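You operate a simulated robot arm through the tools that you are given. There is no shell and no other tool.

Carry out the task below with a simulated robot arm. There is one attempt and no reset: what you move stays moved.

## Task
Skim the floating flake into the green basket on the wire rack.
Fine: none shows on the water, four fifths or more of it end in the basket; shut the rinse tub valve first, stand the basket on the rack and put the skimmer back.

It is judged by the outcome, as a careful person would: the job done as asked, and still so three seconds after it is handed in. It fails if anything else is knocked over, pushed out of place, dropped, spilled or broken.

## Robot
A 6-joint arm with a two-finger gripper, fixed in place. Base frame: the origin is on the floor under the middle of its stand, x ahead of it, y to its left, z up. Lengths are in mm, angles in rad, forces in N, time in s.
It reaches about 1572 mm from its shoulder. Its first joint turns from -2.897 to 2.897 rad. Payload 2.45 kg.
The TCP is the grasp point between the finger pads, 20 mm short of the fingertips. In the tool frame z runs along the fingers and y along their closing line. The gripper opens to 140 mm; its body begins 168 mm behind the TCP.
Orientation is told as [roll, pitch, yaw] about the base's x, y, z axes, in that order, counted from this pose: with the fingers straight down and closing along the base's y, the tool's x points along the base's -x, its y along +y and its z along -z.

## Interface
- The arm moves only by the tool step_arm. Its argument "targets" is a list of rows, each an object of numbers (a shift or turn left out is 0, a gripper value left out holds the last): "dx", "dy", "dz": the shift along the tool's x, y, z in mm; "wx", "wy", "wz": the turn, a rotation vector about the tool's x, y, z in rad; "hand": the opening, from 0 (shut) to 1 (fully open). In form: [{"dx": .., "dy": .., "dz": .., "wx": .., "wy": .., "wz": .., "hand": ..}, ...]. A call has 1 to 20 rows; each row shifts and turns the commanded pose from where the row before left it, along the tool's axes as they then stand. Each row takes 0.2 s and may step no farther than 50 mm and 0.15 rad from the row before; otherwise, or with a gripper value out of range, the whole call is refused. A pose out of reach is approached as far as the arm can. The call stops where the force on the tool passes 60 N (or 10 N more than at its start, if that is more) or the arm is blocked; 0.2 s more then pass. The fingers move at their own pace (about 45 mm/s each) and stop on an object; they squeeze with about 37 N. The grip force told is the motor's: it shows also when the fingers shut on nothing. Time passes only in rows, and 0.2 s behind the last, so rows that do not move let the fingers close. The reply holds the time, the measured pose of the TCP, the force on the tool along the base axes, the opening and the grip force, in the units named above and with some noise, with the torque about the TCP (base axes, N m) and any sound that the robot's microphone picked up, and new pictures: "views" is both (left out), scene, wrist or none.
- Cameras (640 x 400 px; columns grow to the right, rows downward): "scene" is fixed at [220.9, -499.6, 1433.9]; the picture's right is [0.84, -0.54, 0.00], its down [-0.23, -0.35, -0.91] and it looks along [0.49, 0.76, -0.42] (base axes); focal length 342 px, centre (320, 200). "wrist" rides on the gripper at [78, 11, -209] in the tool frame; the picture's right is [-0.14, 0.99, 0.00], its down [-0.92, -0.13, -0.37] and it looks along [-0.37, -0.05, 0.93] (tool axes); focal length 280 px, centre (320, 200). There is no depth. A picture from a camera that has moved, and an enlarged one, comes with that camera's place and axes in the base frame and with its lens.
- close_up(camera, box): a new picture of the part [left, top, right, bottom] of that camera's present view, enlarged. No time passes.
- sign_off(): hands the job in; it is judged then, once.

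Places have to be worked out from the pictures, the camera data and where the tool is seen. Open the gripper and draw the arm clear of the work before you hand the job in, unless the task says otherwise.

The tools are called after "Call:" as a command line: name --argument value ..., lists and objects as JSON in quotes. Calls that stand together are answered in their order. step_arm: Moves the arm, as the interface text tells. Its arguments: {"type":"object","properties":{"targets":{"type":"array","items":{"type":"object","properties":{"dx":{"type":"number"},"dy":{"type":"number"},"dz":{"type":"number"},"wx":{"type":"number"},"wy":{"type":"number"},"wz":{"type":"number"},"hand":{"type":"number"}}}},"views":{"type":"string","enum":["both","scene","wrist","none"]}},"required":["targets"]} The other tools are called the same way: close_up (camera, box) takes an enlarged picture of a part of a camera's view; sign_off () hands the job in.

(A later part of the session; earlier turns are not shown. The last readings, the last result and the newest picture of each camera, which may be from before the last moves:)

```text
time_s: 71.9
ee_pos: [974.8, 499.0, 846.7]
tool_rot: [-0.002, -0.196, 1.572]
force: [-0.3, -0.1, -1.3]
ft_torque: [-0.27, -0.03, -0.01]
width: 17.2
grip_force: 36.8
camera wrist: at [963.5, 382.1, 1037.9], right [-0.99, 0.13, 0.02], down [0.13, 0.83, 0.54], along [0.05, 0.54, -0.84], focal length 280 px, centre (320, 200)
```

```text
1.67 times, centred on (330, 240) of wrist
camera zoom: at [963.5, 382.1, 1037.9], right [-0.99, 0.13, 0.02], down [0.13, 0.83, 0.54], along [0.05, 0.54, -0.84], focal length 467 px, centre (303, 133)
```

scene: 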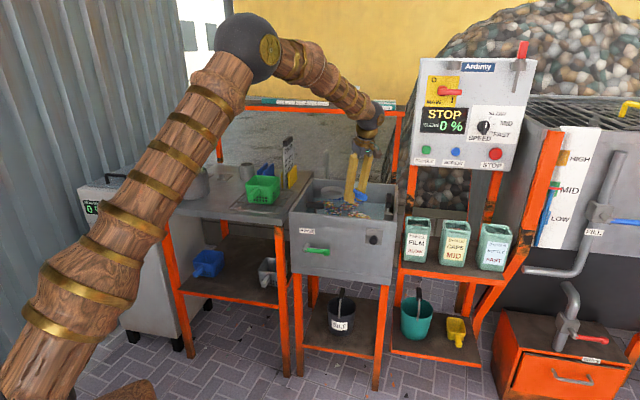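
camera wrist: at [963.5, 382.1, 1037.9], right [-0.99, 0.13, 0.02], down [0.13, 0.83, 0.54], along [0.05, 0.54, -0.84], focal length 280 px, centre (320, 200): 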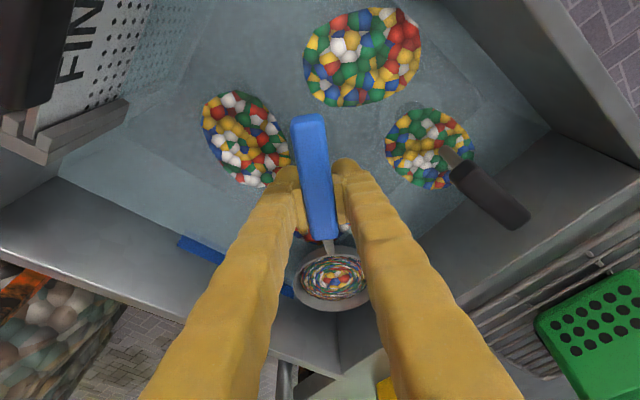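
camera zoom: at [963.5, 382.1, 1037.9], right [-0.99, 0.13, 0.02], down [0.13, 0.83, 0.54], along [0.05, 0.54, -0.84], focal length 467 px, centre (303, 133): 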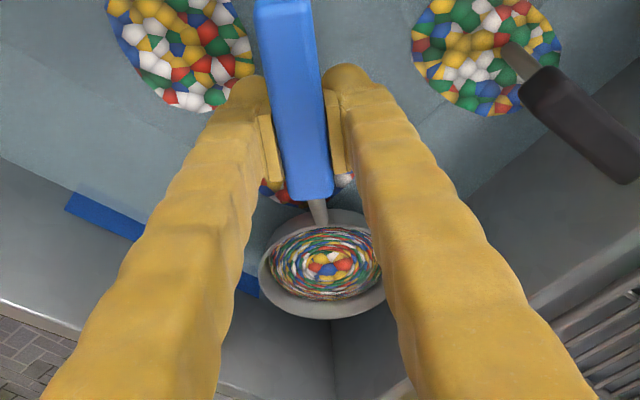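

The dish now carries a pile of flake: R6 (and apparently R5) are off the water. I lift it level below the spout height, draw it away from the faucet, then raise it to carrying height.

Call:
step_arm --targets '[{"dz": -14, "dx": -2.8}, {"dz": -20, "dx": -4}, {"dz": -20, "dx": -4}, {"dz": -20, "dx": -4}, {"dz": -20, "dx": -4}, {"dy": 12, "dz": -2.4, "dx": 12}, {"dy": 17.7, "dz": -3.5, "dx": 17.4}, {"dy": 17.7, "dz": -3.5, "dx": 17.4}, {"dy": 17.7, "dz": -3.5, "dx": 17.4}, {"dy": 6, "dz": -1.2, "dx": 6}, {"dz": -20, "dx": -4}, {"dz": -25, "dx": -5}, {"dz": -25, "dx": -5}, {}]' --views "both"

Call:
close_up --camera "scene" --box '[290, 145, 400, 225]'

```text
time_s: 74.9
ee_pos: [903.2, 429.1, 1016.8]
tool_rot: [-0.004, -0.198, 1.572]
force: [-0.6, -0.2, -2.0]
ft_torque: [-0.26, -0.01, 0.01]
width: 17.3
grip_force: 37.3
camera wrist: at [892.3, 311.5, 1206.5], right [-0.99, 0.13, 0.02], down [0.13, 0.83, 0.54], along [0.05, 0.54, -0.84], focal length 280 px, centre (320, 200)
```

scene: 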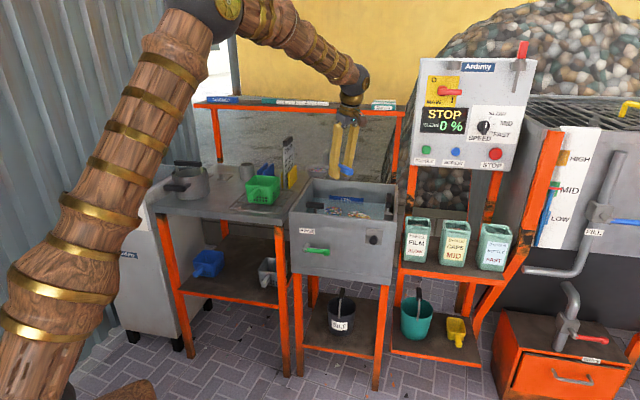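
wrist: 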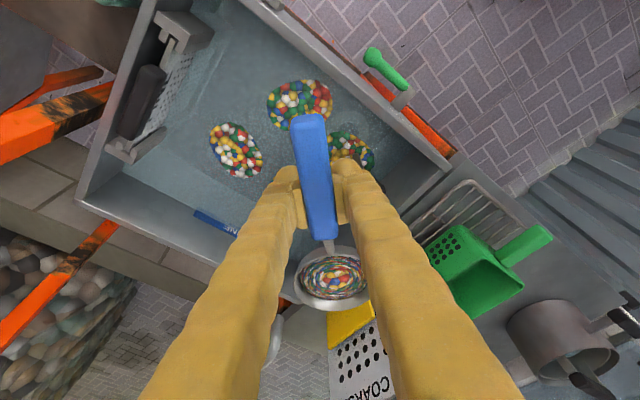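

```text
5.00 times, centred on (345, 185) of scene
camera zoom: at [220.9, -499.6, 1433.9], right [0.84, -0.54, 0.0], down [-0.23, -0.35, -0.91], along [0.49, 0.76, -0.42], focal length 1709 px, centre (195, 275)
```

zoom: 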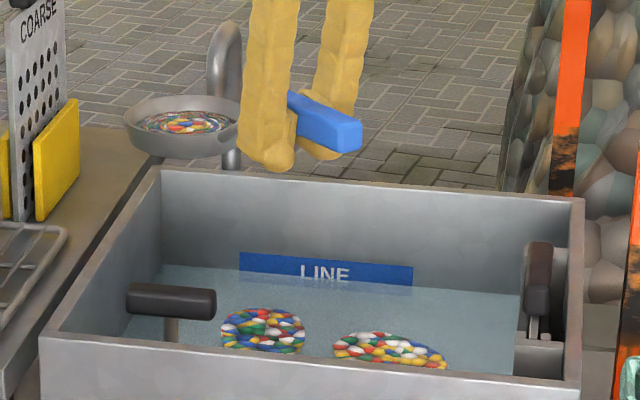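

R5 and R6 are both off the water and in the dish; four rafts remain. Now I turn 45° (dish toward the table) keeping it level, and carry it over the basket.

Call:
step_arm --targets '[{"wx": -0.0257, "wz": -0.1284}, {"wx": -0.0257, "wz": -0.1284}, {"wx": -0.0257, "wz": -0.1284}, {"wx": -0.0257, "wz": -0.1284}, {"wx": -0.0257, "wz": -0.1284}, {"wx": -0.0257, "wz": -0.1284}, {"dx": -12, "dz": 2.4, "dy": -0.5}, {"dx": -23.1, "dz": 4.6, "dy": -0.9}, {"dx": -23.1, "dz": 4.6, "dy": -0.9}, {"dx": -23.1, "dz": 4.6, "dy": -0.9}, {}]' --views "both"

Call:
close_up --camera "scene" --box '[240, 120, 360, 220]'

```text
time_s: 77.3
ee_pos: [845.7, 490.2, 1015.3]
tool_rot: [-0.002, -0.194, 2.358]
force: [-0.2, -0.7, -2.7]
ft_torque: [-0.21, -0.19, -0.01]
width: 17.4
grip_force: 37.3
camera wrist: at [922.5, 399.9, 1206.2], right [-0.8, -0.61, 0.02], down [-0.5, 0.68, 0.54], along [-0.34, 0.42, -0.84], focal length 280 px, centre (320, 200)
```

scene: 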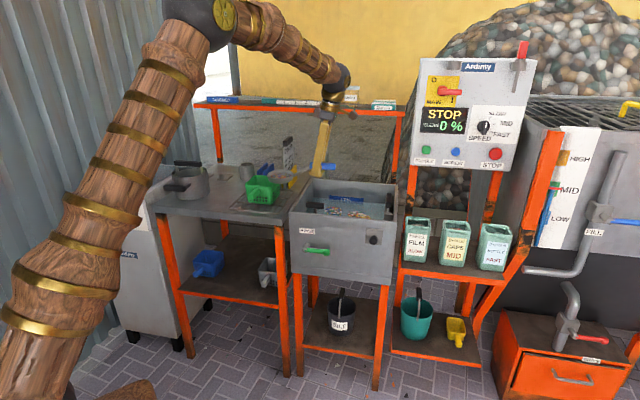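
wrist: 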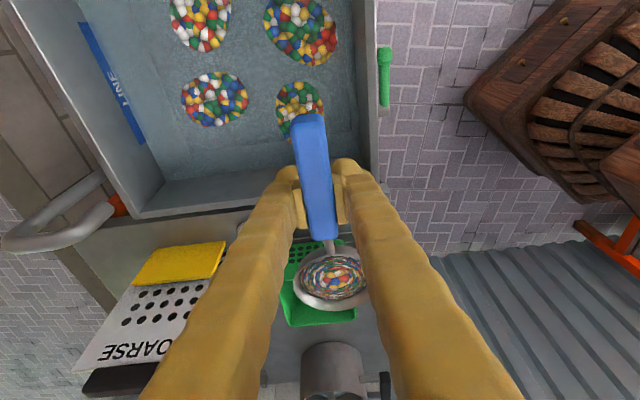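

```text
4.00 times, centred on (300, 170) of scene
camera zoom: at [220.9, -499.6, 1433.9], right [0.84, -0.54, 0.0], down [-0.23, -0.35, -0.91], along [0.49, 0.76, -0.42], focal length 1367 px, centre (400, 320)
```

zoom: 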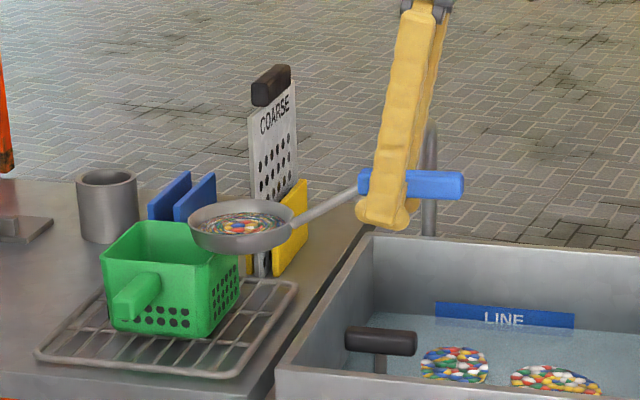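

The basket appears where I expected (rim f 936–1030, r about −34…70). I bring the dish over it and begin to roll it about the handle axis, fingers swinging forward, stopping at about 42° to check.

Call:
step_arm --targets '[{"dx": -20.7, "dz": 4.1, "dy": -4.6}, {"dx": -20.7, "dz": 4.1, "dy": -4.6}, {"dx": -20.7, "dz": 4.1, "dy": -4.6}, {"dx": -20.7, "dz": 4.1, "dy": -4.6}, {}, {"wx": 0.1, "wz": -0.0203}, {"wx": 0.12, "wz": -0.0244}, {"wx": 0.144, "wz": -0.0293}, {}]' --views "both"

Call:
close_up --camera "scene" --box '[220, 120, 340, 220]'

```text
time_s: 79.3
ee_pos: [799.2, 561.8, 1014.3]
tool_rot: [-0.381, -0.179, 2.43]
force: [-1.0, 0.0, -1.7]
ft_torque: [-0.2, -0.18, 0.02]
width: 17.4
grip_force: 36.8
camera wrist: at [827.4, 423.2, 1188.7], right [-0.75, -0.57, -0.34], down [-0.65, 0.53, 0.55], along [-0.13, 0.63, -0.77], focal length 280 px, centre (320, 200)
```

scene: 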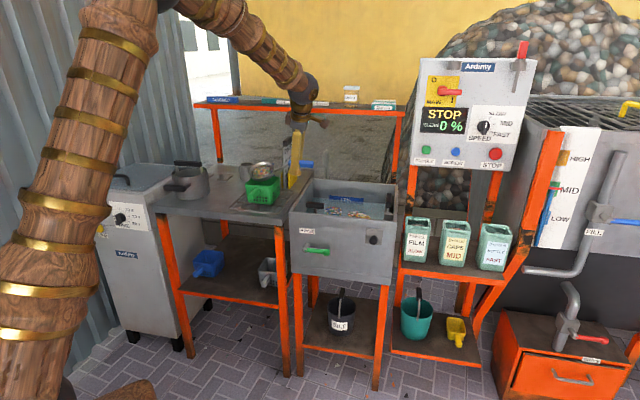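
wrist: 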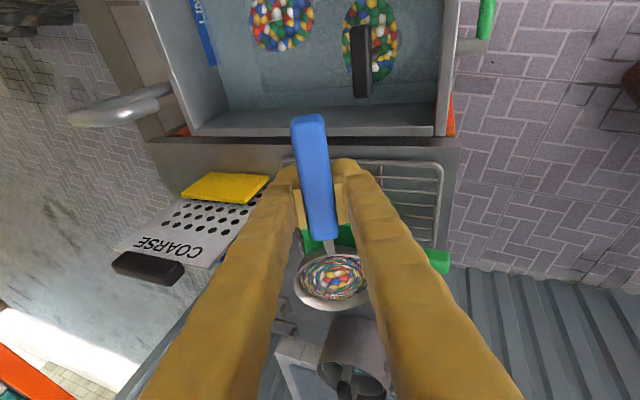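

```text
4.00 times, centred on (280, 170) of scene
camera zoom: at [220.9, -499.6, 1433.9], right [0.84, -0.54, 0.0], down [-0.23, -0.35, -0.91], along [0.49, 0.76, -0.42], focal length 1367 px, centre (480, 320)
```

zoom: 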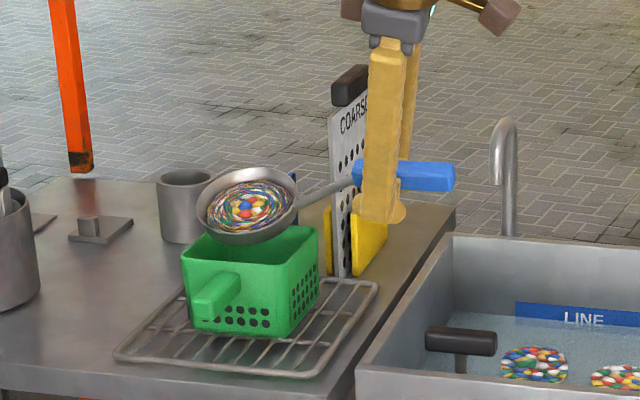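

The dish tilts over the basket as planned with the load still in. I continue rolling to about 65° and look.

Call:
step_arm --targets '[{"wx": 0.144, "wz": -0.0293}, {"wx": 0.144, "wz": -0.0293}, {"wx": 0.144, "wz": -0.0293}, {"wx": 0.144, "wz": -0.0293}, {"wx": 0.144, "wz": -0.0293}, {}]' --views "both"

Call:
close_up --camera "scene" --box '[220, 120, 340, 220]'

```text
time_s: 80.7
ee_pos: [803.3, 567.9, 1026.5]
tool_rot: [-0.803, -0.13, 2.5]
force: [-0.2, 0.3, -2.3]
ft_torque: [-0.26, -0.13, -0.01]
width: 17.0
grip_force: 37.6
out of reach, approached as far as the arm can: row 3, 4, 5
camera wrist: at [786.5, 382.8, 1153.5], right [-0.6, -0.41, -0.69], down [-0.8, 0.38, 0.47], along [0.07, 0.83, -0.56], focal length 280 px, centre (320, 200)
```

scene: 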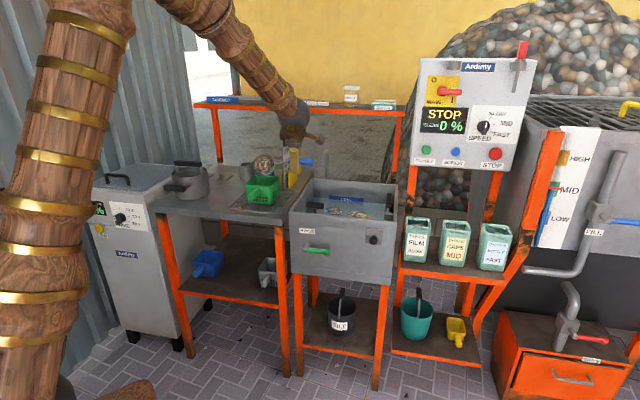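
wrist: 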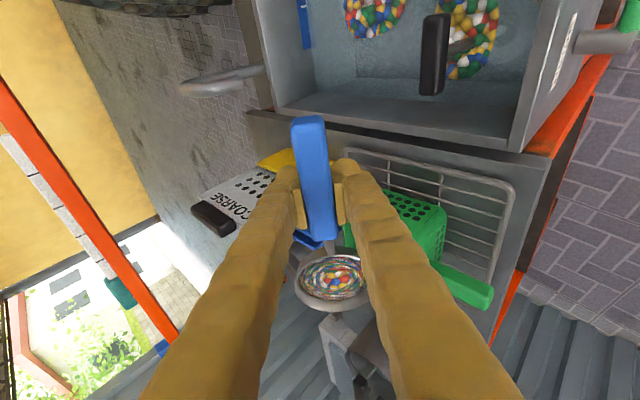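

```text
4.00 times, centred on (280, 170) of scene
camera zoom: at [220.9, -499.6, 1433.9], right [0.84, -0.54, 0.0], down [-0.23, -0.35, -0.91], along [0.49, 0.76, -0.42], focal length 1367 px, centre (480, 320)
```

zoom: 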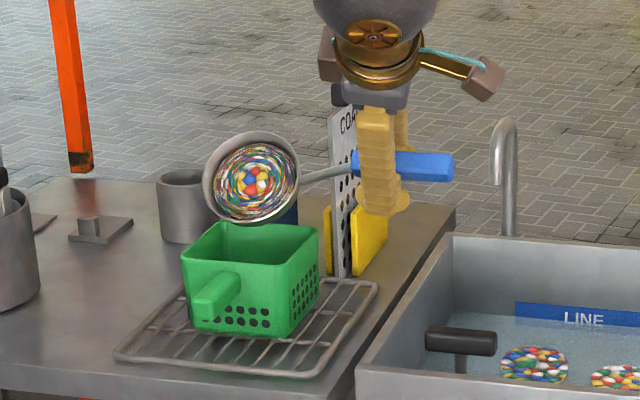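

The arm reports it can't quite follow rows 3–5 (roll stopped near 0.8 rad), probably near a wrist singularity. I hold for a moment to see if it settles to the commanded pose.

Call:
step_arm --targets '[{}, {}, {}]' --views "scene"

```text
time_s: 81.5
ee_pos: [804.4, 566.9, 1027.6]
tool_rot: [-0.802, -0.133, 2.498]
force: [0.0, 0.5, -1.7]
ft_torque: [-0.21, -0.17, 0.01]
width: 17.4
grip_force: 36.6
```

scene: 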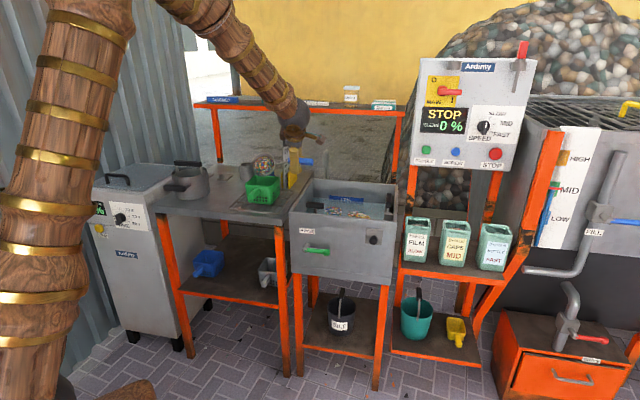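

The wrist can't roll further in this direction. I'll undo the roll and instead dump with the dish pointing away from the robot, rolling sideways, which suits the wrist better. First I unroll to level.

Call:
step_arm --targets '[{"wx": -0.1295, "wz": 0.0263}, {"wx": -0.1295, "wz": 0.0263}, {"wx": -0.1295, "wz": 0.0263}, {"wx": -0.1295, "wz": 0.0263}, {"wx": -0.1295, "wz": 0.0263}, {"wx": -0.1295, "wz": 0.0263}, {}]' --views "scene"

Call:
close_up --camera "scene" --box '[220, 120, 340, 220]'

```text
time_s: 83.1
ee_pos: [802.9, 566.6, 1027.5]
tool_rot: [0.0, -0.193, 2.356]
force: [-0.3, -0.2, -1.7]
ft_torque: [-0.2, -0.18, -0.03]
width: 17.2
grip_force: 37.0
```

scene: 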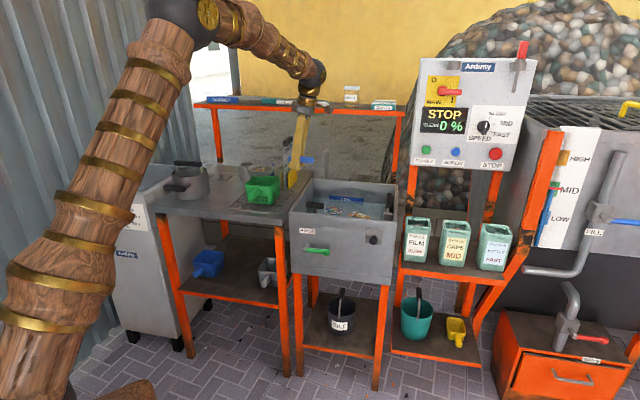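

```text
4.00 times, centred on (280, 170) of scene
camera zoom: at [220.9, -499.6, 1433.9], right [0.84, -0.54, 0.0], down [-0.23, -0.35, -0.91], along [0.49, 0.76, -0.42], focal length 1367 px, centre (480, 320)
```

zoom: 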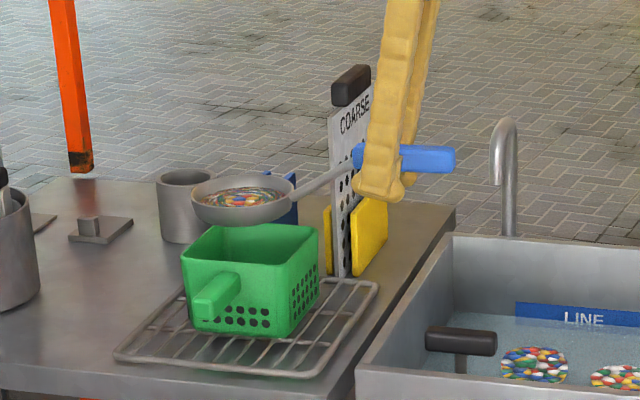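

Level again with the load intact. I back away 135 mm, then turn the skimmer 90° so the dish points away from the robot.

Call:
step_arm --targets '[{"dy": 20}, {"dy": 27}, {"dy": 30}, {"dy": 30}, {"dy": 28}, {"wx": 0.0257, "wz": 0.1284}, {"wx": 0.0257, "wz": 0.1284}, {"wx": 0.0257, "wz": 0.1284}, {"wx": 0.0257, "wz": 0.1284}, {"wx": 0.0257, "wz": 0.1284}, {"wx": 0.0257, "wz": 0.1284}, {"wx": 0.0257, "wz": 0.1284}, {"wx": 0.0257, "wz": 0.1284}, {"wx": 0.0257, "wz": 0.1284}, {"wx": 0.0257, "wz": 0.1284}, {"wx": 0.0257, "wz": 0.1284}, {"wx": 0.0257, "wz": 0.1284}, {}]' --views "both"

Call:
close_up --camera "scene" --box '[220, 120, 360, 220]'

```text
time_s: 86.9
ee_pos: [707.5, 472.2, 1027.7]
tool_rot: [-0.004, -0.2, 0.781]
force: [0.0, 0.1, -2.3]
ft_torque: [-0.18, 0.19, 0.0]
width: 17.3
grip_force: 37.5
camera wrist: at [616.8, 396.9, 1217.3], right [-0.6, 0.8, 0.02], down [0.68, 0.49, 0.54], along [0.42, 0.34, -0.84], focal length 280 px, centre (320, 200)
```

scene: 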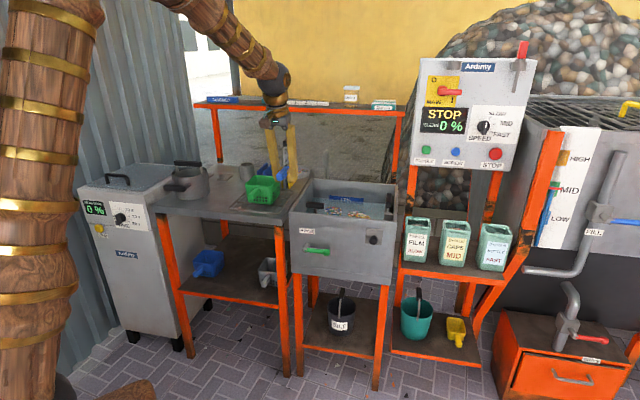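
wrist: 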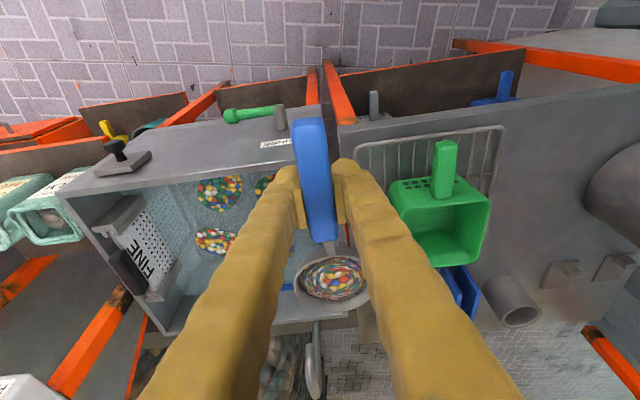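

```text
4.00 times, centred on (290, 170) of scene
camera zoom: at [220.9, -499.6, 1433.9], right [0.84, -0.54, 0.0], down [-0.23, -0.35, -0.91], along [0.49, 0.76, -0.42], focal length 1367 px, centre (440, 320)
```

zoom: 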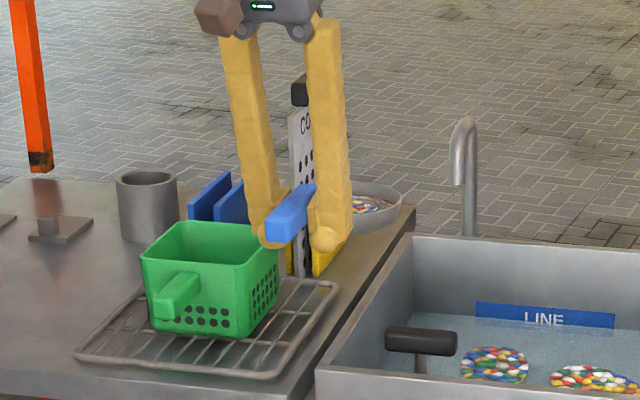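

Call:
close_up --camera "wrist" --box '[370, 130, 510, 290]'

```text
2.50 times, centred on (440, 210) of wrist
camera zoom: at [616.8, 396.9, 1217.3], right [-0.6, 0.8, 0.02], down [0.68, 0.49, 0.54], along [0.42, 0.34, -0.84], focal length 701 px, centre (20, 175)
```

zoom: 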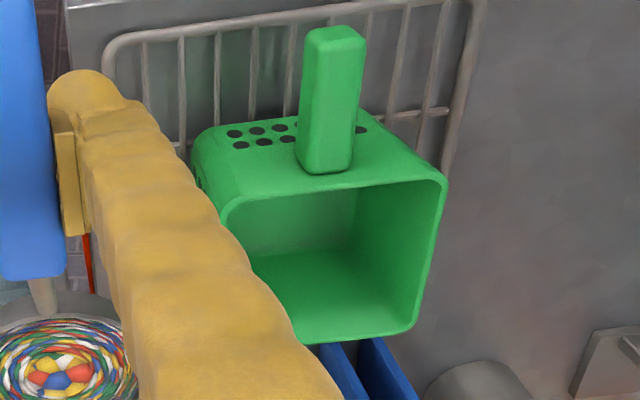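

The basket rim measures f 931–1039, r −35…75, centre (985, 20). I shift the dish over it (TCP r≈45) and start rolling sideways about the handle axis.

Call:
step_arm --targets '[{"dy": 18}, {"dy": 26}, {"dy": 28}, {"dy": 28}, {"dy": 21}, {}, {"wx": -0.1, "wz": 0.0203}, {"wx": -0.144, "wz": 0.0293}, {"wx": -0.144, "wz": 0.0293}, {"wx": -0.144, "wz": 0.0293}, {}]' --views "both"

Call:
close_up --camera "scene" --box '[200, 120, 340, 220]'

```text
time_s: 89.3
ee_pos: [622.1, 556.8, 1027.0]
tool_rot: [0.549, -0.168, 0.681]
force: [0.2, -0.1, -2.7]
ft_torque: [-0.21, 0.16, -0.05]
width: 17.3
grip_force: 36.8
camera wrist: at [601.3, 411.4, 1195.5], right [-0.49, 0.69, 0.53], down [0.86, 0.31, 0.4], along [0.11, 0.66, -0.75], focal length 280 px, centre (320, 200)
```

scene: 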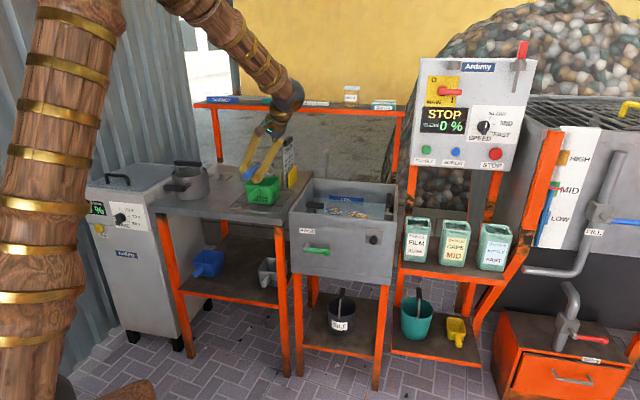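
wrist: 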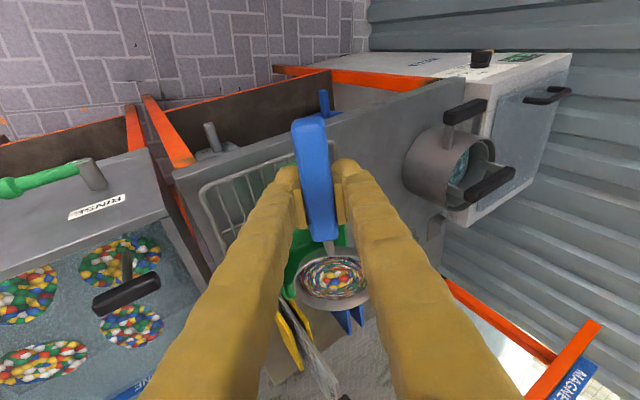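

```text
4.00 times, centred on (270, 170) of scene
camera zoom: at [220.9, -499.6, 1433.9], right [0.84, -0.54, 0.0], down [-0.23, -0.35, -0.91], along [0.49, 0.76, -0.42], focal length 1367 px, centre (520, 320)
```

zoom: 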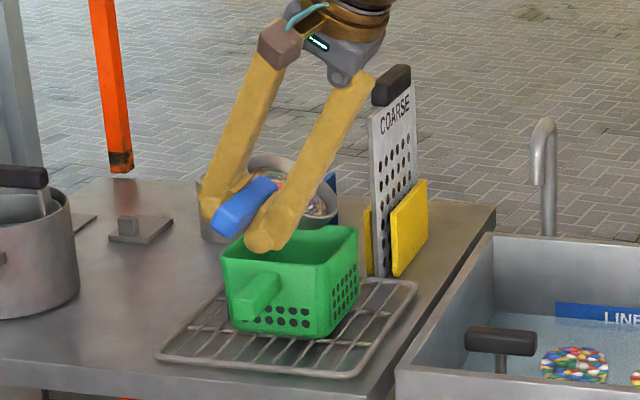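

No reach trouble this way. I keep rolling, five more rows to about 75°.

Call:
step_arm --targets '[{"wx": -0.144, "wz": 0.0293}, {"wx": -0.144, "wz": 0.0293}, {"wx": -0.144, "wz": 0.0293}, {"wx": -0.144, "wz": 0.0293}, {"wx": -0.144, "wz": 0.0293}, {}]' --views "both"

Call:
close_up --camera "scene" --box '[200, 120, 340, 220]'

```text
time_s: 90.7
ee_pos: [622.8, 558.3, 1026.5]
tool_rot: [1.28, -0.053, 0.589]
force: [0.0, -0.2, -2.0]
ft_torque: [-0.2, 0.1, 0.02]
width: 17.3
grip_force: 36.9
camera wrist: at [665.2, 348.2, 1092.9], right [-0.09, 0.28, 0.96], down [0.98, 0.19, 0.03], along [-0.17, 0.94, -0.29], focal length 280 px, centre (320, 200)
```

scene: 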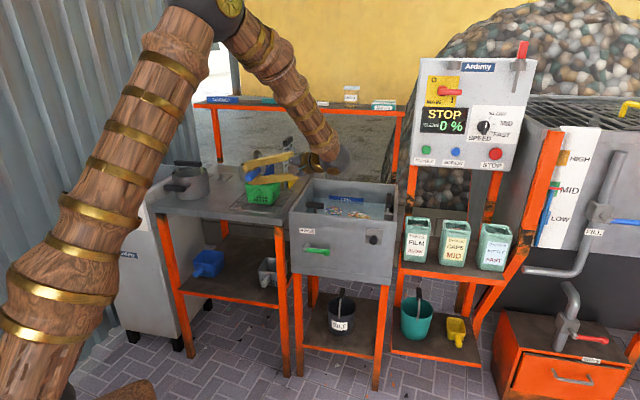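
wrist: 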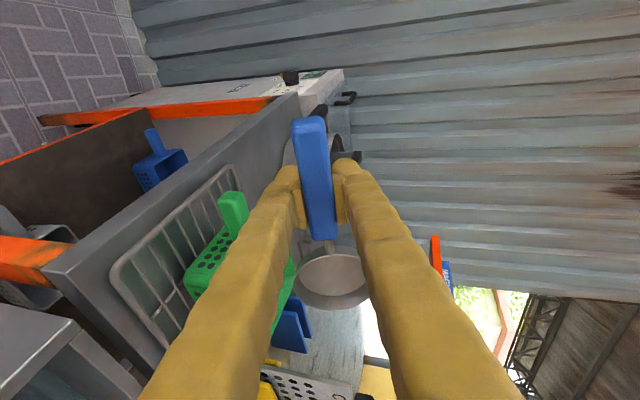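

```text
4.00 times, centred on (270, 170) of scene
camera zoom: at [220.9, -499.6, 1433.9], right [0.84, -0.54, 0.0], down [-0.23, -0.35, -0.91], along [0.49, 0.76, -0.42], focal length 1367 px, centre (520, 320)
```

zoom: 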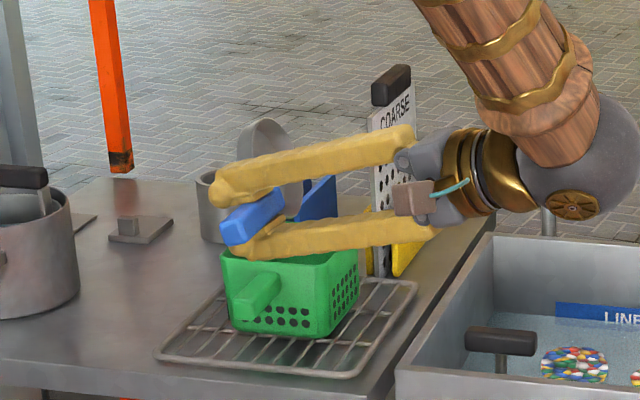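

The dish is empty now. I roll back to level and then look into the basket to confirm the flake is there.

Call:
step_arm --targets '[{"wx": 0.144, "wz": -0.0293}, {"wx": 0.144, "wz": -0.0293}, {"wx": 0.144, "wz": -0.0293}, {"wx": 0.144, "wz": -0.0293}, {"wx": 0.144, "wz": -0.0293}, {"wx": 0.144, "wz": -0.0293}, {"wx": 0.144, "wz": -0.0293}, {"wx": 0.144, "wz": -0.0293}, {"wx": 0.1, "wz": -0.0203}, {"dy": -28}, {"dy": -28}, {"dy": -28}, {"dy": -28}, {}]' --views "both"

Call:
close_up --camera "wrist" --box '[370, 130, 510, 290]'

Call:
close_up --camera "scene" --box '[220, 140, 310, 220]'

```text
time_s: 93.7
ee_pos: [701.4, 477.8, 1027.8]
tool_rot: [-0.004, -0.198, 0.783]
force: [0.5, -0.4, -2.3]
ft_torque: [-0.15, 0.13, 0.02]
width: 17.2
grip_force: 37.1
camera wrist: at [610.0, 402.9, 1219.5], right [-0.6, 0.8, 0.02], down [0.68, 0.5, 0.54], along [0.42, 0.34, -0.84], focal length 280 px, centre (320, 200)
```

scene: 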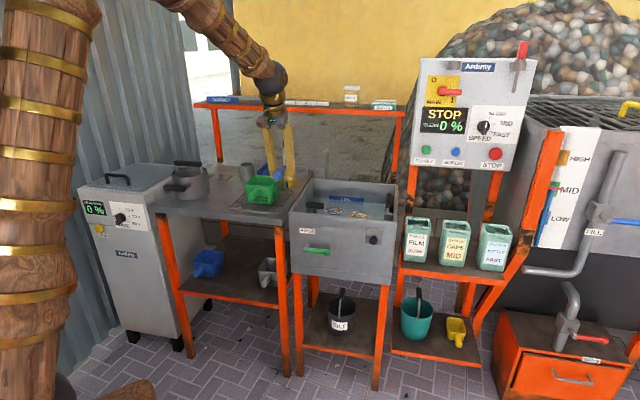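
wrist: 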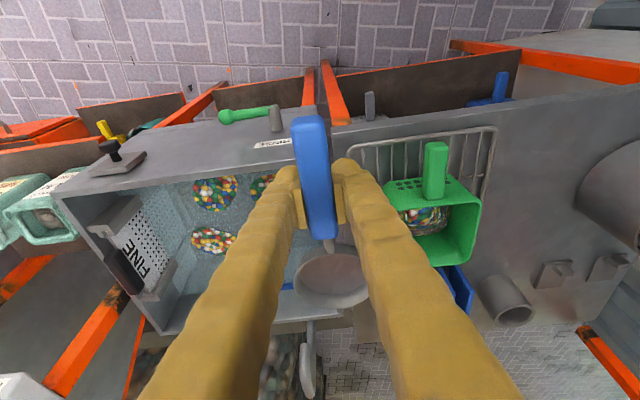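

```text
2.50 times, centred on (440, 210) of wrist
camera zoom: at [610.0, 402.9, 1219.5], right [-0.6, 0.8, 0.02], down [0.68, 0.5, 0.54], along [0.42, 0.34, -0.84], focal length 701 px, centre (20, 175)
```

zoom: 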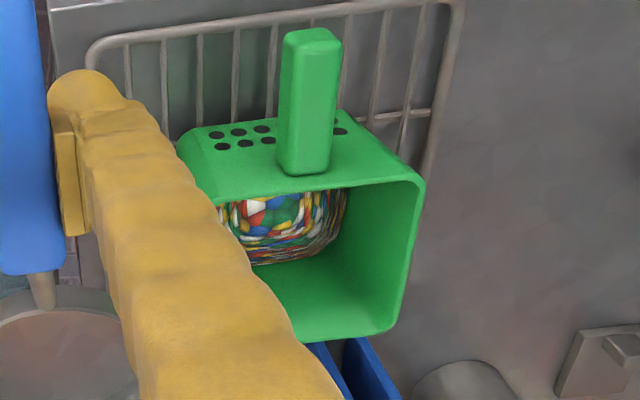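

```text
5.00 times, centred on (265, 180) of scene
camera zoom: at [220.9, -499.6, 1433.9], right [0.84, -0.54, 0.0], down [-0.23, -0.35, -0.91], along [0.49, 0.76, -0.42], focal length 1709 px, centre (595, 300)
```

zoom: 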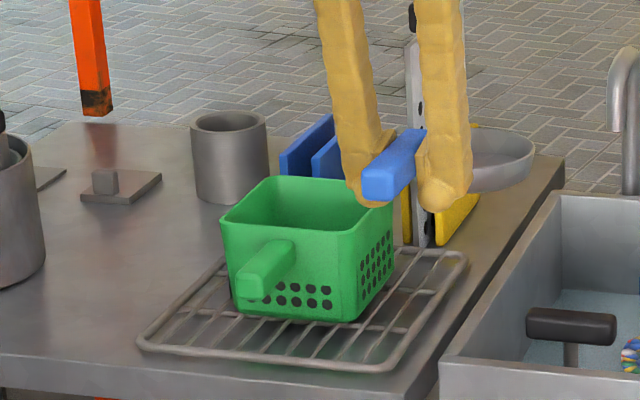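

Flake is lying in the green basket. Four rafts remain (R1–R4). Next R4: I go back over the tub, turn the dish toward base +y, and come in over the cleared back area so I can sweep sideways into R4.

Call:
step_arm --targets '[{"dy": -44}, {"dy": -44}, {"dy": -44}, {"dy": -44}, {"dy": -44}, {"dy": -44}, {"wx": -0.0257, "wz": -0.1287}, {"wx": -0.0257, "wz": -0.1287}, {"wx": -0.0257, "wz": -0.1287}, {"wx": -0.0257, "wz": -0.1287}, {"wx": -0.0257, "wz": -0.1287}, {"wx": -0.0257, "wz": -0.1287}, {"dy": -31.8, "dx": -31.2, "dz": 6.2}, {"dy": -31.8, "dx": -31.2, "dz": 6.2}, {"dy": -31.8, "dx": -31.2, "dz": 6.2}, {"dy": -31.8, "dx": -31.2, "dz": 6.2}, {"dy": -31.8, "dx": -31.2, "dz": 6.2}, {}]' --views "both"

Call:
close_up --camera "scene" --box '[290, 145, 400, 225]'

```text
time_s: 97.5
ee_pos: [1045.6, 451.2, 1028.4]
tool_rot: [-0.004, -0.194, 1.571]
force: [-0.5, -0.1, -1.5]
ft_torque: [-0.22, -0.01, 0.02]
width: 17.4
grip_force: 37.3
camera wrist: at [1034.5, 333.7, 1219.1], right [-0.99, 0.14, 0.02], down [0.13, 0.83, 0.54], along [0.05, 0.54, -0.84], focal length 280 px, centre (320, 200)
```

scene: 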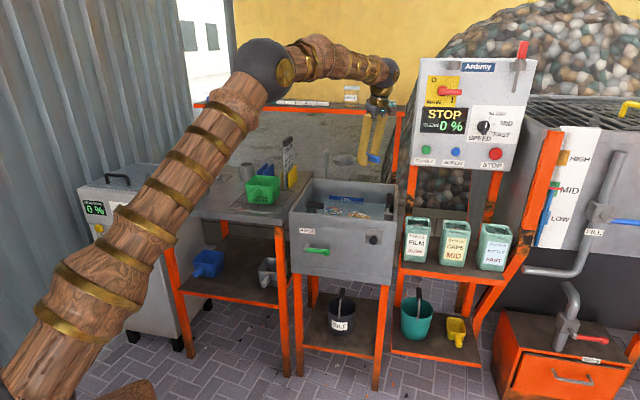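
wrist: 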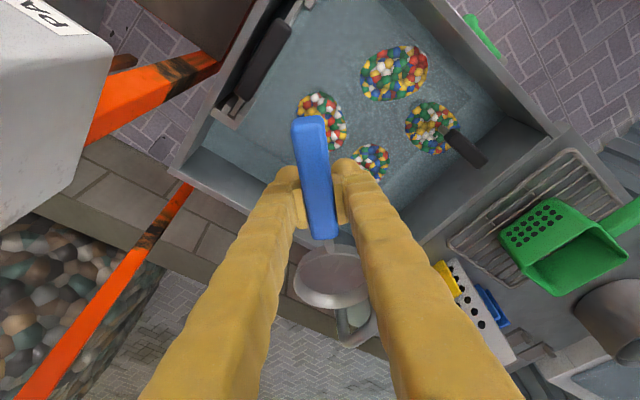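

```text
5.00 times, centred on (345, 185) of scene
camera zoom: at [220.9, -499.6, 1433.9], right [0.84, -0.54, 0.0], down [-0.23, -0.35, -0.91], along [0.49, 0.76, -0.42], focal length 1709 px, centre (195, 275)
```

zoom: 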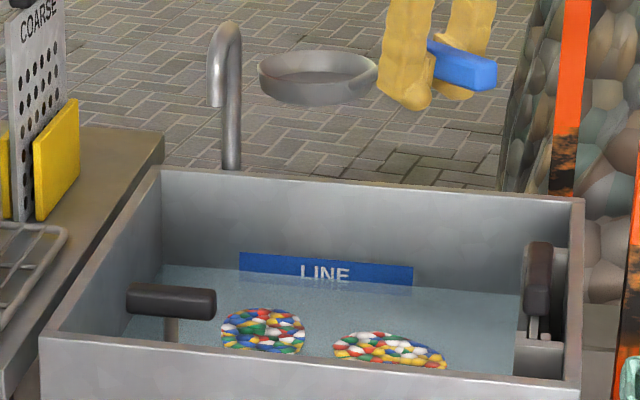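

Rafts R1–R4 are where I estimated. I shift slightly away from the back wall (dish at about (1030, 590)), and lower to skimming depth (TCP z≈798).

Call:
step_arm --targets '[{"dy": 17.6, "dx": 11, "dz": -2.2}, {"dz": 39.2, "dx": 7.8}, {"dz": 39.2, "dx": 7.8}, {"dz": 39.2, "dx": 7.8}, {"dz": 39.2, "dx": 7.8}, {"dz": 39.2, "dx": 7.8}, {"dz": 15, "dx": 3}, {"dz": 15, "dx": 3}, {}]' --views "wrist"

Call:
close_up --camera "scene" --box '[290, 165, 400, 235]'

```text
time_s: 99.5
ee_pos: [1030.9, 438.4, 796.4]
tool_rot: [-0.003, -0.196, 1.571]
force: [-0.4, -0.4, -1.5]
ft_torque: [-0.24, -0.03, -0.02]
width: 17.2
grip_force: 37.0
camera wrist: at [1019.5, 321.2, 987.4], right [-0.99, 0.14, 0.02], down [0.13, 0.83, 0.54], along [0.05, 0.54, -0.84], focal length 280 px, centre (320, 200)
```

wrist: 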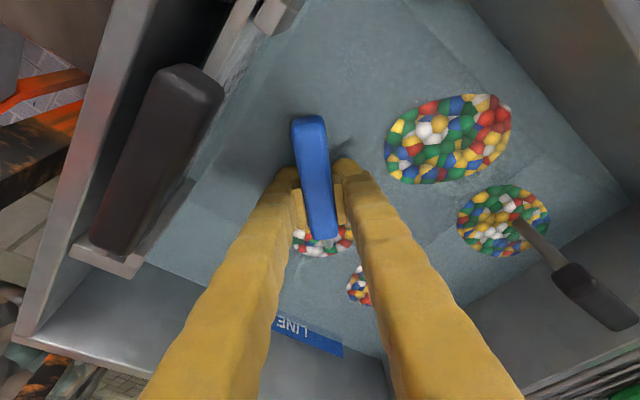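

```text
5.71 times, centred on (345, 200) of scene
camera zoom: at [220.9, -499.6, 1433.9], right [0.84, -0.54, 0.0], down [-0.23, -0.35, -0.91], along [0.49, 0.76, -0.42], focal length 1953 px, centre (177, 200)
```

zoom: 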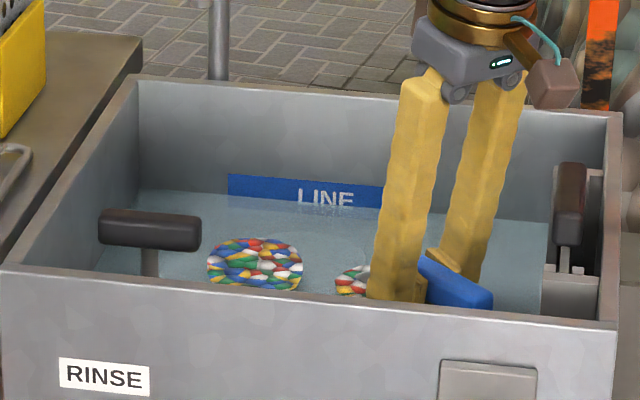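

No contact forces; R4 lies to the −x side. I sweep the dish sideways about 62 mm into it.

Call:
step_arm --targets '[{"dy": 13, "dx": 2, "dz": -0.4}, {"dy": 16, "dx": 2, "dz": -0.4}, {"dy": 16, "dx": 2, "dz": -0.4}, {"dy": 17, "dx": 2, "dz": -0.4}, {}]' --views "wrist"

Call:
close_up --camera "scene" --box '[290, 165, 400, 235]'

```text
time_s: 100.7
ee_pos: [968.1, 431.0, 797.7]
tool_rot: [-0.002, -0.197, 1.57]
force: [0.5, 1.0, -2.2]
ft_torque: [-0.3, 0.03, -0.01]
width: 17.5
grip_force: 37.2
camera wrist: at [957.3, 313.1, 988.3], right [-0.99, 0.14, 0.02], down [0.13, 0.83, 0.54], along [0.05, 0.54, -0.84], focal length 280 px, centre (320, 200)
```

wrist: 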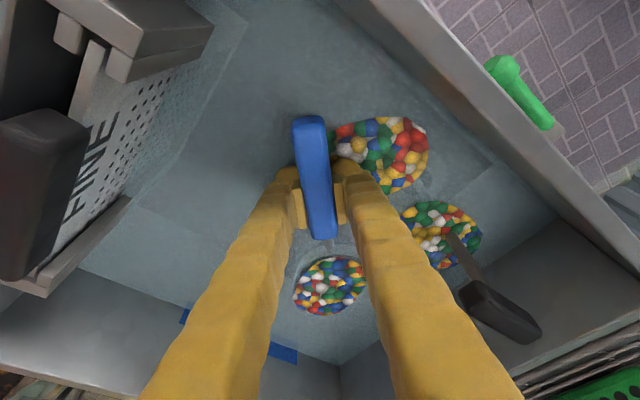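

```text
5.71 times, centred on (345, 200) of scene
camera zoom: at [220.9, -499.6, 1433.9], right [0.84, -0.54, 0.0], down [-0.23, -0.35, -0.91], along [0.49, 0.76, -0.42], focal length 1953 px, centre (177, 200)
```

zoom: 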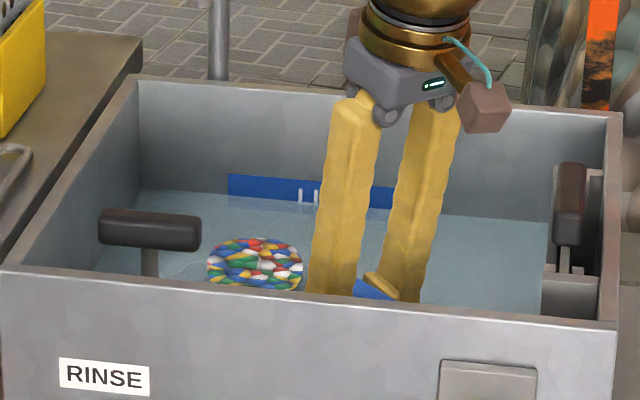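

R3 has disappeared from the surface though the dish passed nearer R4, so rafts seem to vanish as total floating flake is taken. I keep skimming: a sweep back to +x and again through R4, watching what remains.

Call:
step_arm --targets '[{"dy": -13}, {"dy": -16}, {"dy": -16}, {"dy": -13}, {"dy": 13}, {"dy": 16}, {"dy": 16}, {"dy": 13}, {}]' --views "wrist"

Call:
close_up --camera "wrist" --box '[200, 120, 460, 360]'

Call:
close_up --camera "scene" --box '[290, 165, 400, 235]'

```text
time_s: 102.7
ee_pos: [968.5, 430.1, 798.3]
tool_rot: [-0.005, -0.196, 1.57]
force: [-0.1, 0.3, -1.8]
ft_torque: [-0.33, -0.02, -0.02]
width: 17.4
grip_force: 37.3
camera wrist: at [957.2, 312.3, 988.5], right [-0.99, 0.14, 0.02], down [0.13, 0.83, 0.54], along [0.05, 0.54, -0.84], focal length 280 px, centre (320, 200)
```

wrist: 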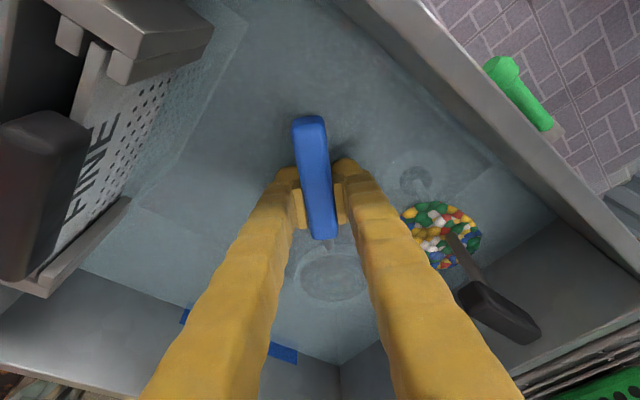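

```text
1.67 times, centred on (330, 240) of wrist
camera zoom: at [957.2, 312.3, 988.5], right [-0.99, 0.14, 0.02], down [0.13, 0.83, 0.54], along [0.05, 0.54, -0.84], focal length 467 px, centre (303, 133)
```

zoom: 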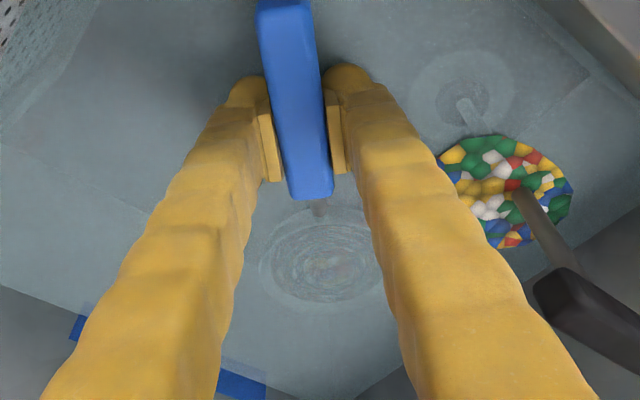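

```text
5.71 times, centred on (345, 200) of scene
camera zoom: at [220.9, -499.6, 1433.9], right [0.84, -0.54, 0.0], down [-0.23, -0.35, -0.91], along [0.49, 0.76, -0.42], focal length 1953 px, centre (177, 200)
```

zoom: 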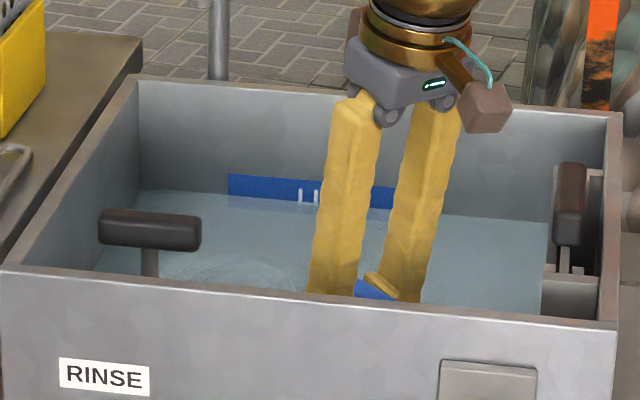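

R1 and R4 are gone too; only R2 at the plug stem still shows. The dish must hold a good load now, so I lift it slowly and check.

Call:
step_arm --targets '[{"dz": -4, "dx": -0.8}, {"dz": -4, "dx": -0.8}, {"dz": -4, "dx": -0.8}, {"dz": -4, "dx": -0.8}, {"dz": -5, "dx": -1}, {"dz": -8, "dx": -1.6}, {"dz": -10, "dx": -2}, {"dz": -10, "dx": -2}, {}]' --views "wrist"

Call:
close_up --camera "wrist" --box '[260, 200, 420, 340]'

Call:
close_up --camera "scene" --box '[290, 165, 400, 235]'

```text
time_s: 104.7
ee_pos: [967.8, 430.0, 848.1]
tool_rot: [-0.003, -0.197, 1.571]
force: [0.0, 0.2, -2.1]
ft_torque: [-0.31, 0.0, 0.04]
width: 17.4
grip_force: 37.2
camera wrist: at [956.5, 312.4, 1038.8], right [-0.99, 0.14, 0.02], down [0.13, 0.83, 0.54], along [0.05, 0.54, -0.84], focal length 280 px, centre (320, 200)
```

wrist: 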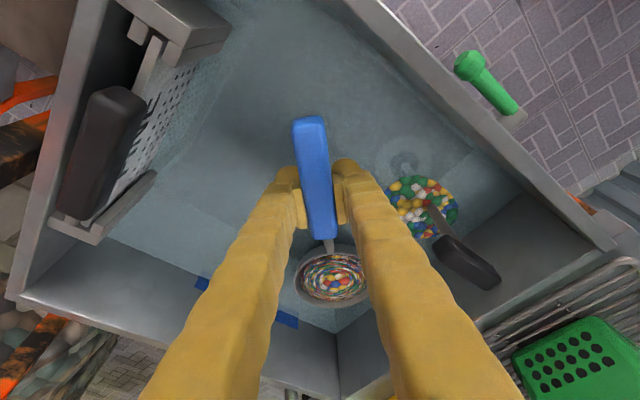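

```text
2.86 times, centred on (340, 270) of wrist
camera zoom: at [956.5, 312.4, 1038.8], right [-0.99, 0.14, 0.02], down [0.13, 0.83, 0.54], along [0.05, 0.54, -0.84], focal length 801 px, centre (263, 0)
```

zoom: 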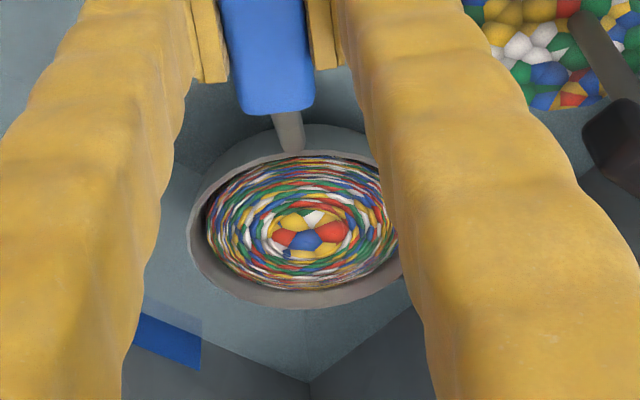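

```text
5.71 times, centred on (345, 200) of scene
camera zoom: at [220.9, -499.6, 1433.9], right [0.84, -0.54, 0.0], down [-0.23, -0.35, -0.91], along [0.49, 0.76, -0.42], focal length 1953 px, centre (177, 200)
```

zoom: 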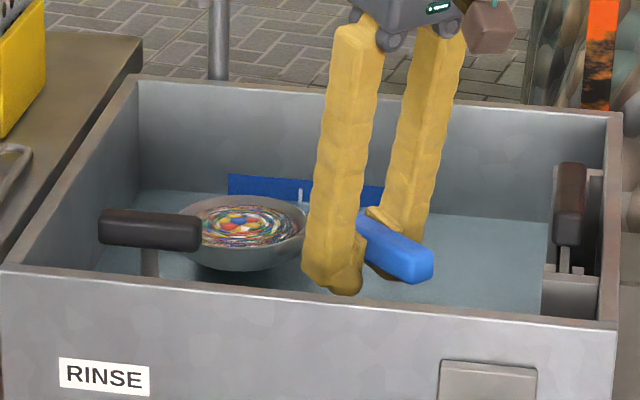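

The load is heaped inside the ring. I raise it gently, draw it back in front of the tub, and turn it to point away from the robot.

Call:
step_arm --targets '[{"dz": -12, "dx": -2.4}, {"dz": -20, "dx": -4}, {"dz": -24, "dx": -4.8}, {"dz": -24, "dx": -4.8}, {"dz": -24, "dx": -4.8}, {"dz": -24, "dx": -4.8}, {"dz": -24, "dx": -4.8}, {"dz": -16, "dx": -3.2}, {"dz": -8, "dx": -1.6}, {"dy": 10, "dx": 9.8, "dz": -2}, {"dy": 18, "dx": 17.7, "dz": -3.5}, {"dy": 20, "dx": 19.6, "dz": -3.9}, {"dy": 20, "dx": 19.6, "dz": -3.9}, {"dy": 20, "dx": 19.6, "dz": -3.9}, {"dy": 14, "dx": 13.7, "dz": -2.7}, {"dy": 7, "dx": 6.9, "dz": -1.4}, {}]' --views "scene"

Call:
step_arm --targets '[{"wx": 0.015, "wz": 0.075}, {"wx": 0.0257, "wz": 0.1287}, {"wx": 0.0257, "wz": 0.1287}, {"wx": 0.0257, "wz": 0.1287}, {"wx": 0.0257, "wz": 0.1287}, {"wx": 0.0257, "wz": 0.1287}, {"wx": 0.0107, "wz": 0.0537}, {}]' --views "both"

```text
time_s: 108.3
ee_pos: [857.8, 323.8, 1027.2]
tool_rot: [-0.003, -0.195, 1.57]
force: [1.1, 1.2, -1.5]
ft_torque: [-0.28, 0.0, -0.02]
width: 17.5
grip_force: 36.9
```

scene: 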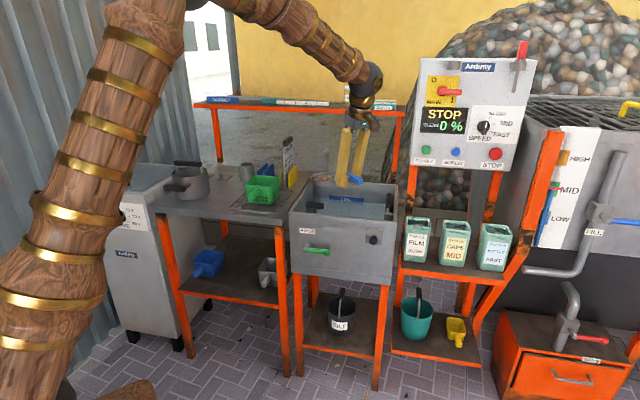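

```text
time_s: 110.1
ee_pos: [858.5, 322.6, 1026.5]
tool_rot: [-0.004, -0.199, 0.781]
force: [0.0, 0.1, -2.7]
ft_torque: [-0.24, 0.27, 0.0]
width: 17.4
grip_force: 36.9
camera wrist: at [767.6, 247.2, 1217.1], right [-0.6, 0.8, 0.02], down [0.68, 0.5, 0.54], along [0.42, 0.34, -0.84], focal length 280 px, centre (320, 200)
```

scene: 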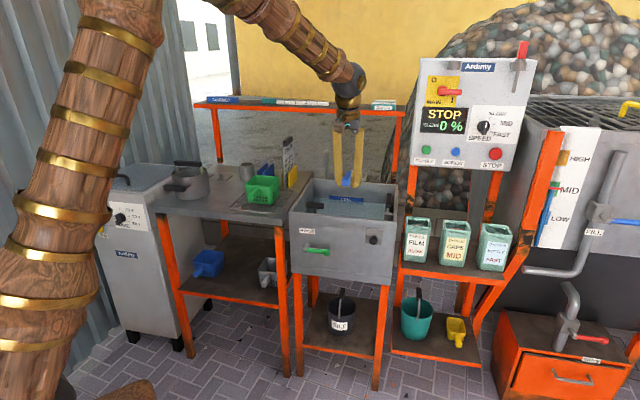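
wrist: 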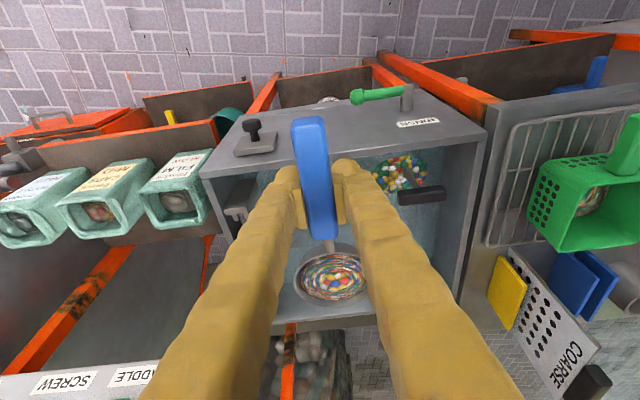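

Load intact. Only R2 (at the plug stem) remains on the water. I carry the dish to over the basket.

Call:
step_arm --targets '[{"dy": 12}, {"dy": 22}, {"dy": 28}, {"dy": 28}, {"dy": 28}, {"dy": 28}, {"dy": 28}, {"dy": 28}, {"dy": 28}, {"dy": 28}, {"dy": 28}, {"dy": 28}, {"dy": 14}, {"dy": 6}, {}]' --views "both"

Call:
close_up --camera "scene" --box '[200, 120, 340, 220]'

```text
time_s: 113.3
ee_pos: [623.5, 557.2, 1023.3]
tool_rot: [-0.002, -0.199, 0.785]
force: [-0.4, -0.6, -2.7]
ft_torque: [-0.25, 0.22, 0.02]
width: 17.4
grip_force: 37.2
camera wrist: at [531.8, 482.8, 1214.8], right [-0.6, 0.8, 0.02], down [0.68, 0.5, 0.54], along [0.42, 0.34, -0.84], focal length 280 px, centre (320, 200)
```

scene: 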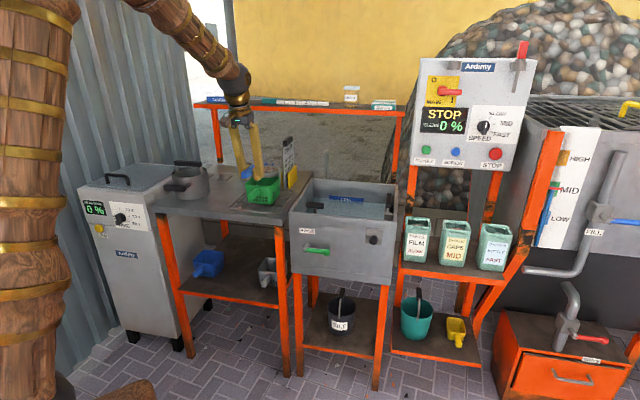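
wrist: 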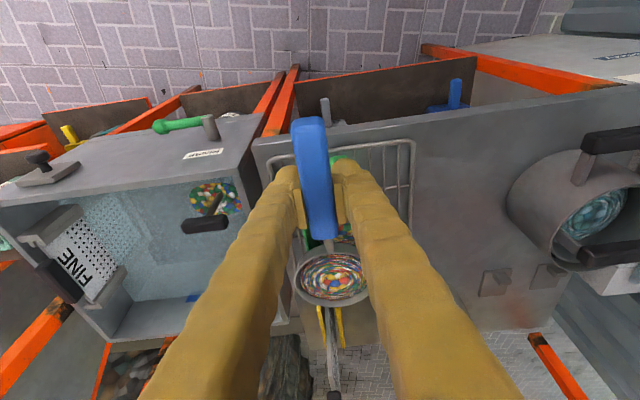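

```text
4.00 times, centred on (270, 170) of scene
camera zoom: at [220.9, -499.6, 1433.9], right [0.84, -0.54, 0.0], down [-0.23, -0.35, -0.91], along [0.49, 0.76, -0.42], focal length 1367 px, centre (520, 320)
```

zoom: 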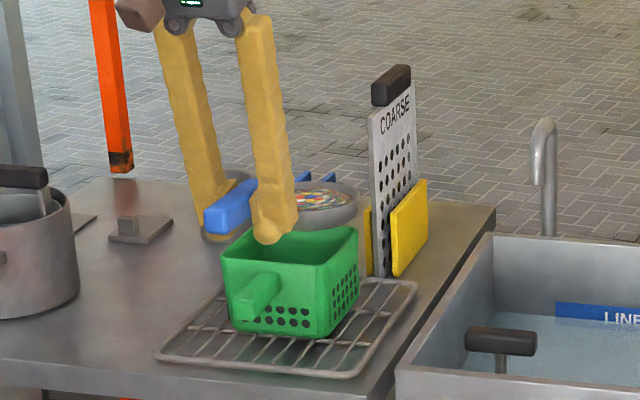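

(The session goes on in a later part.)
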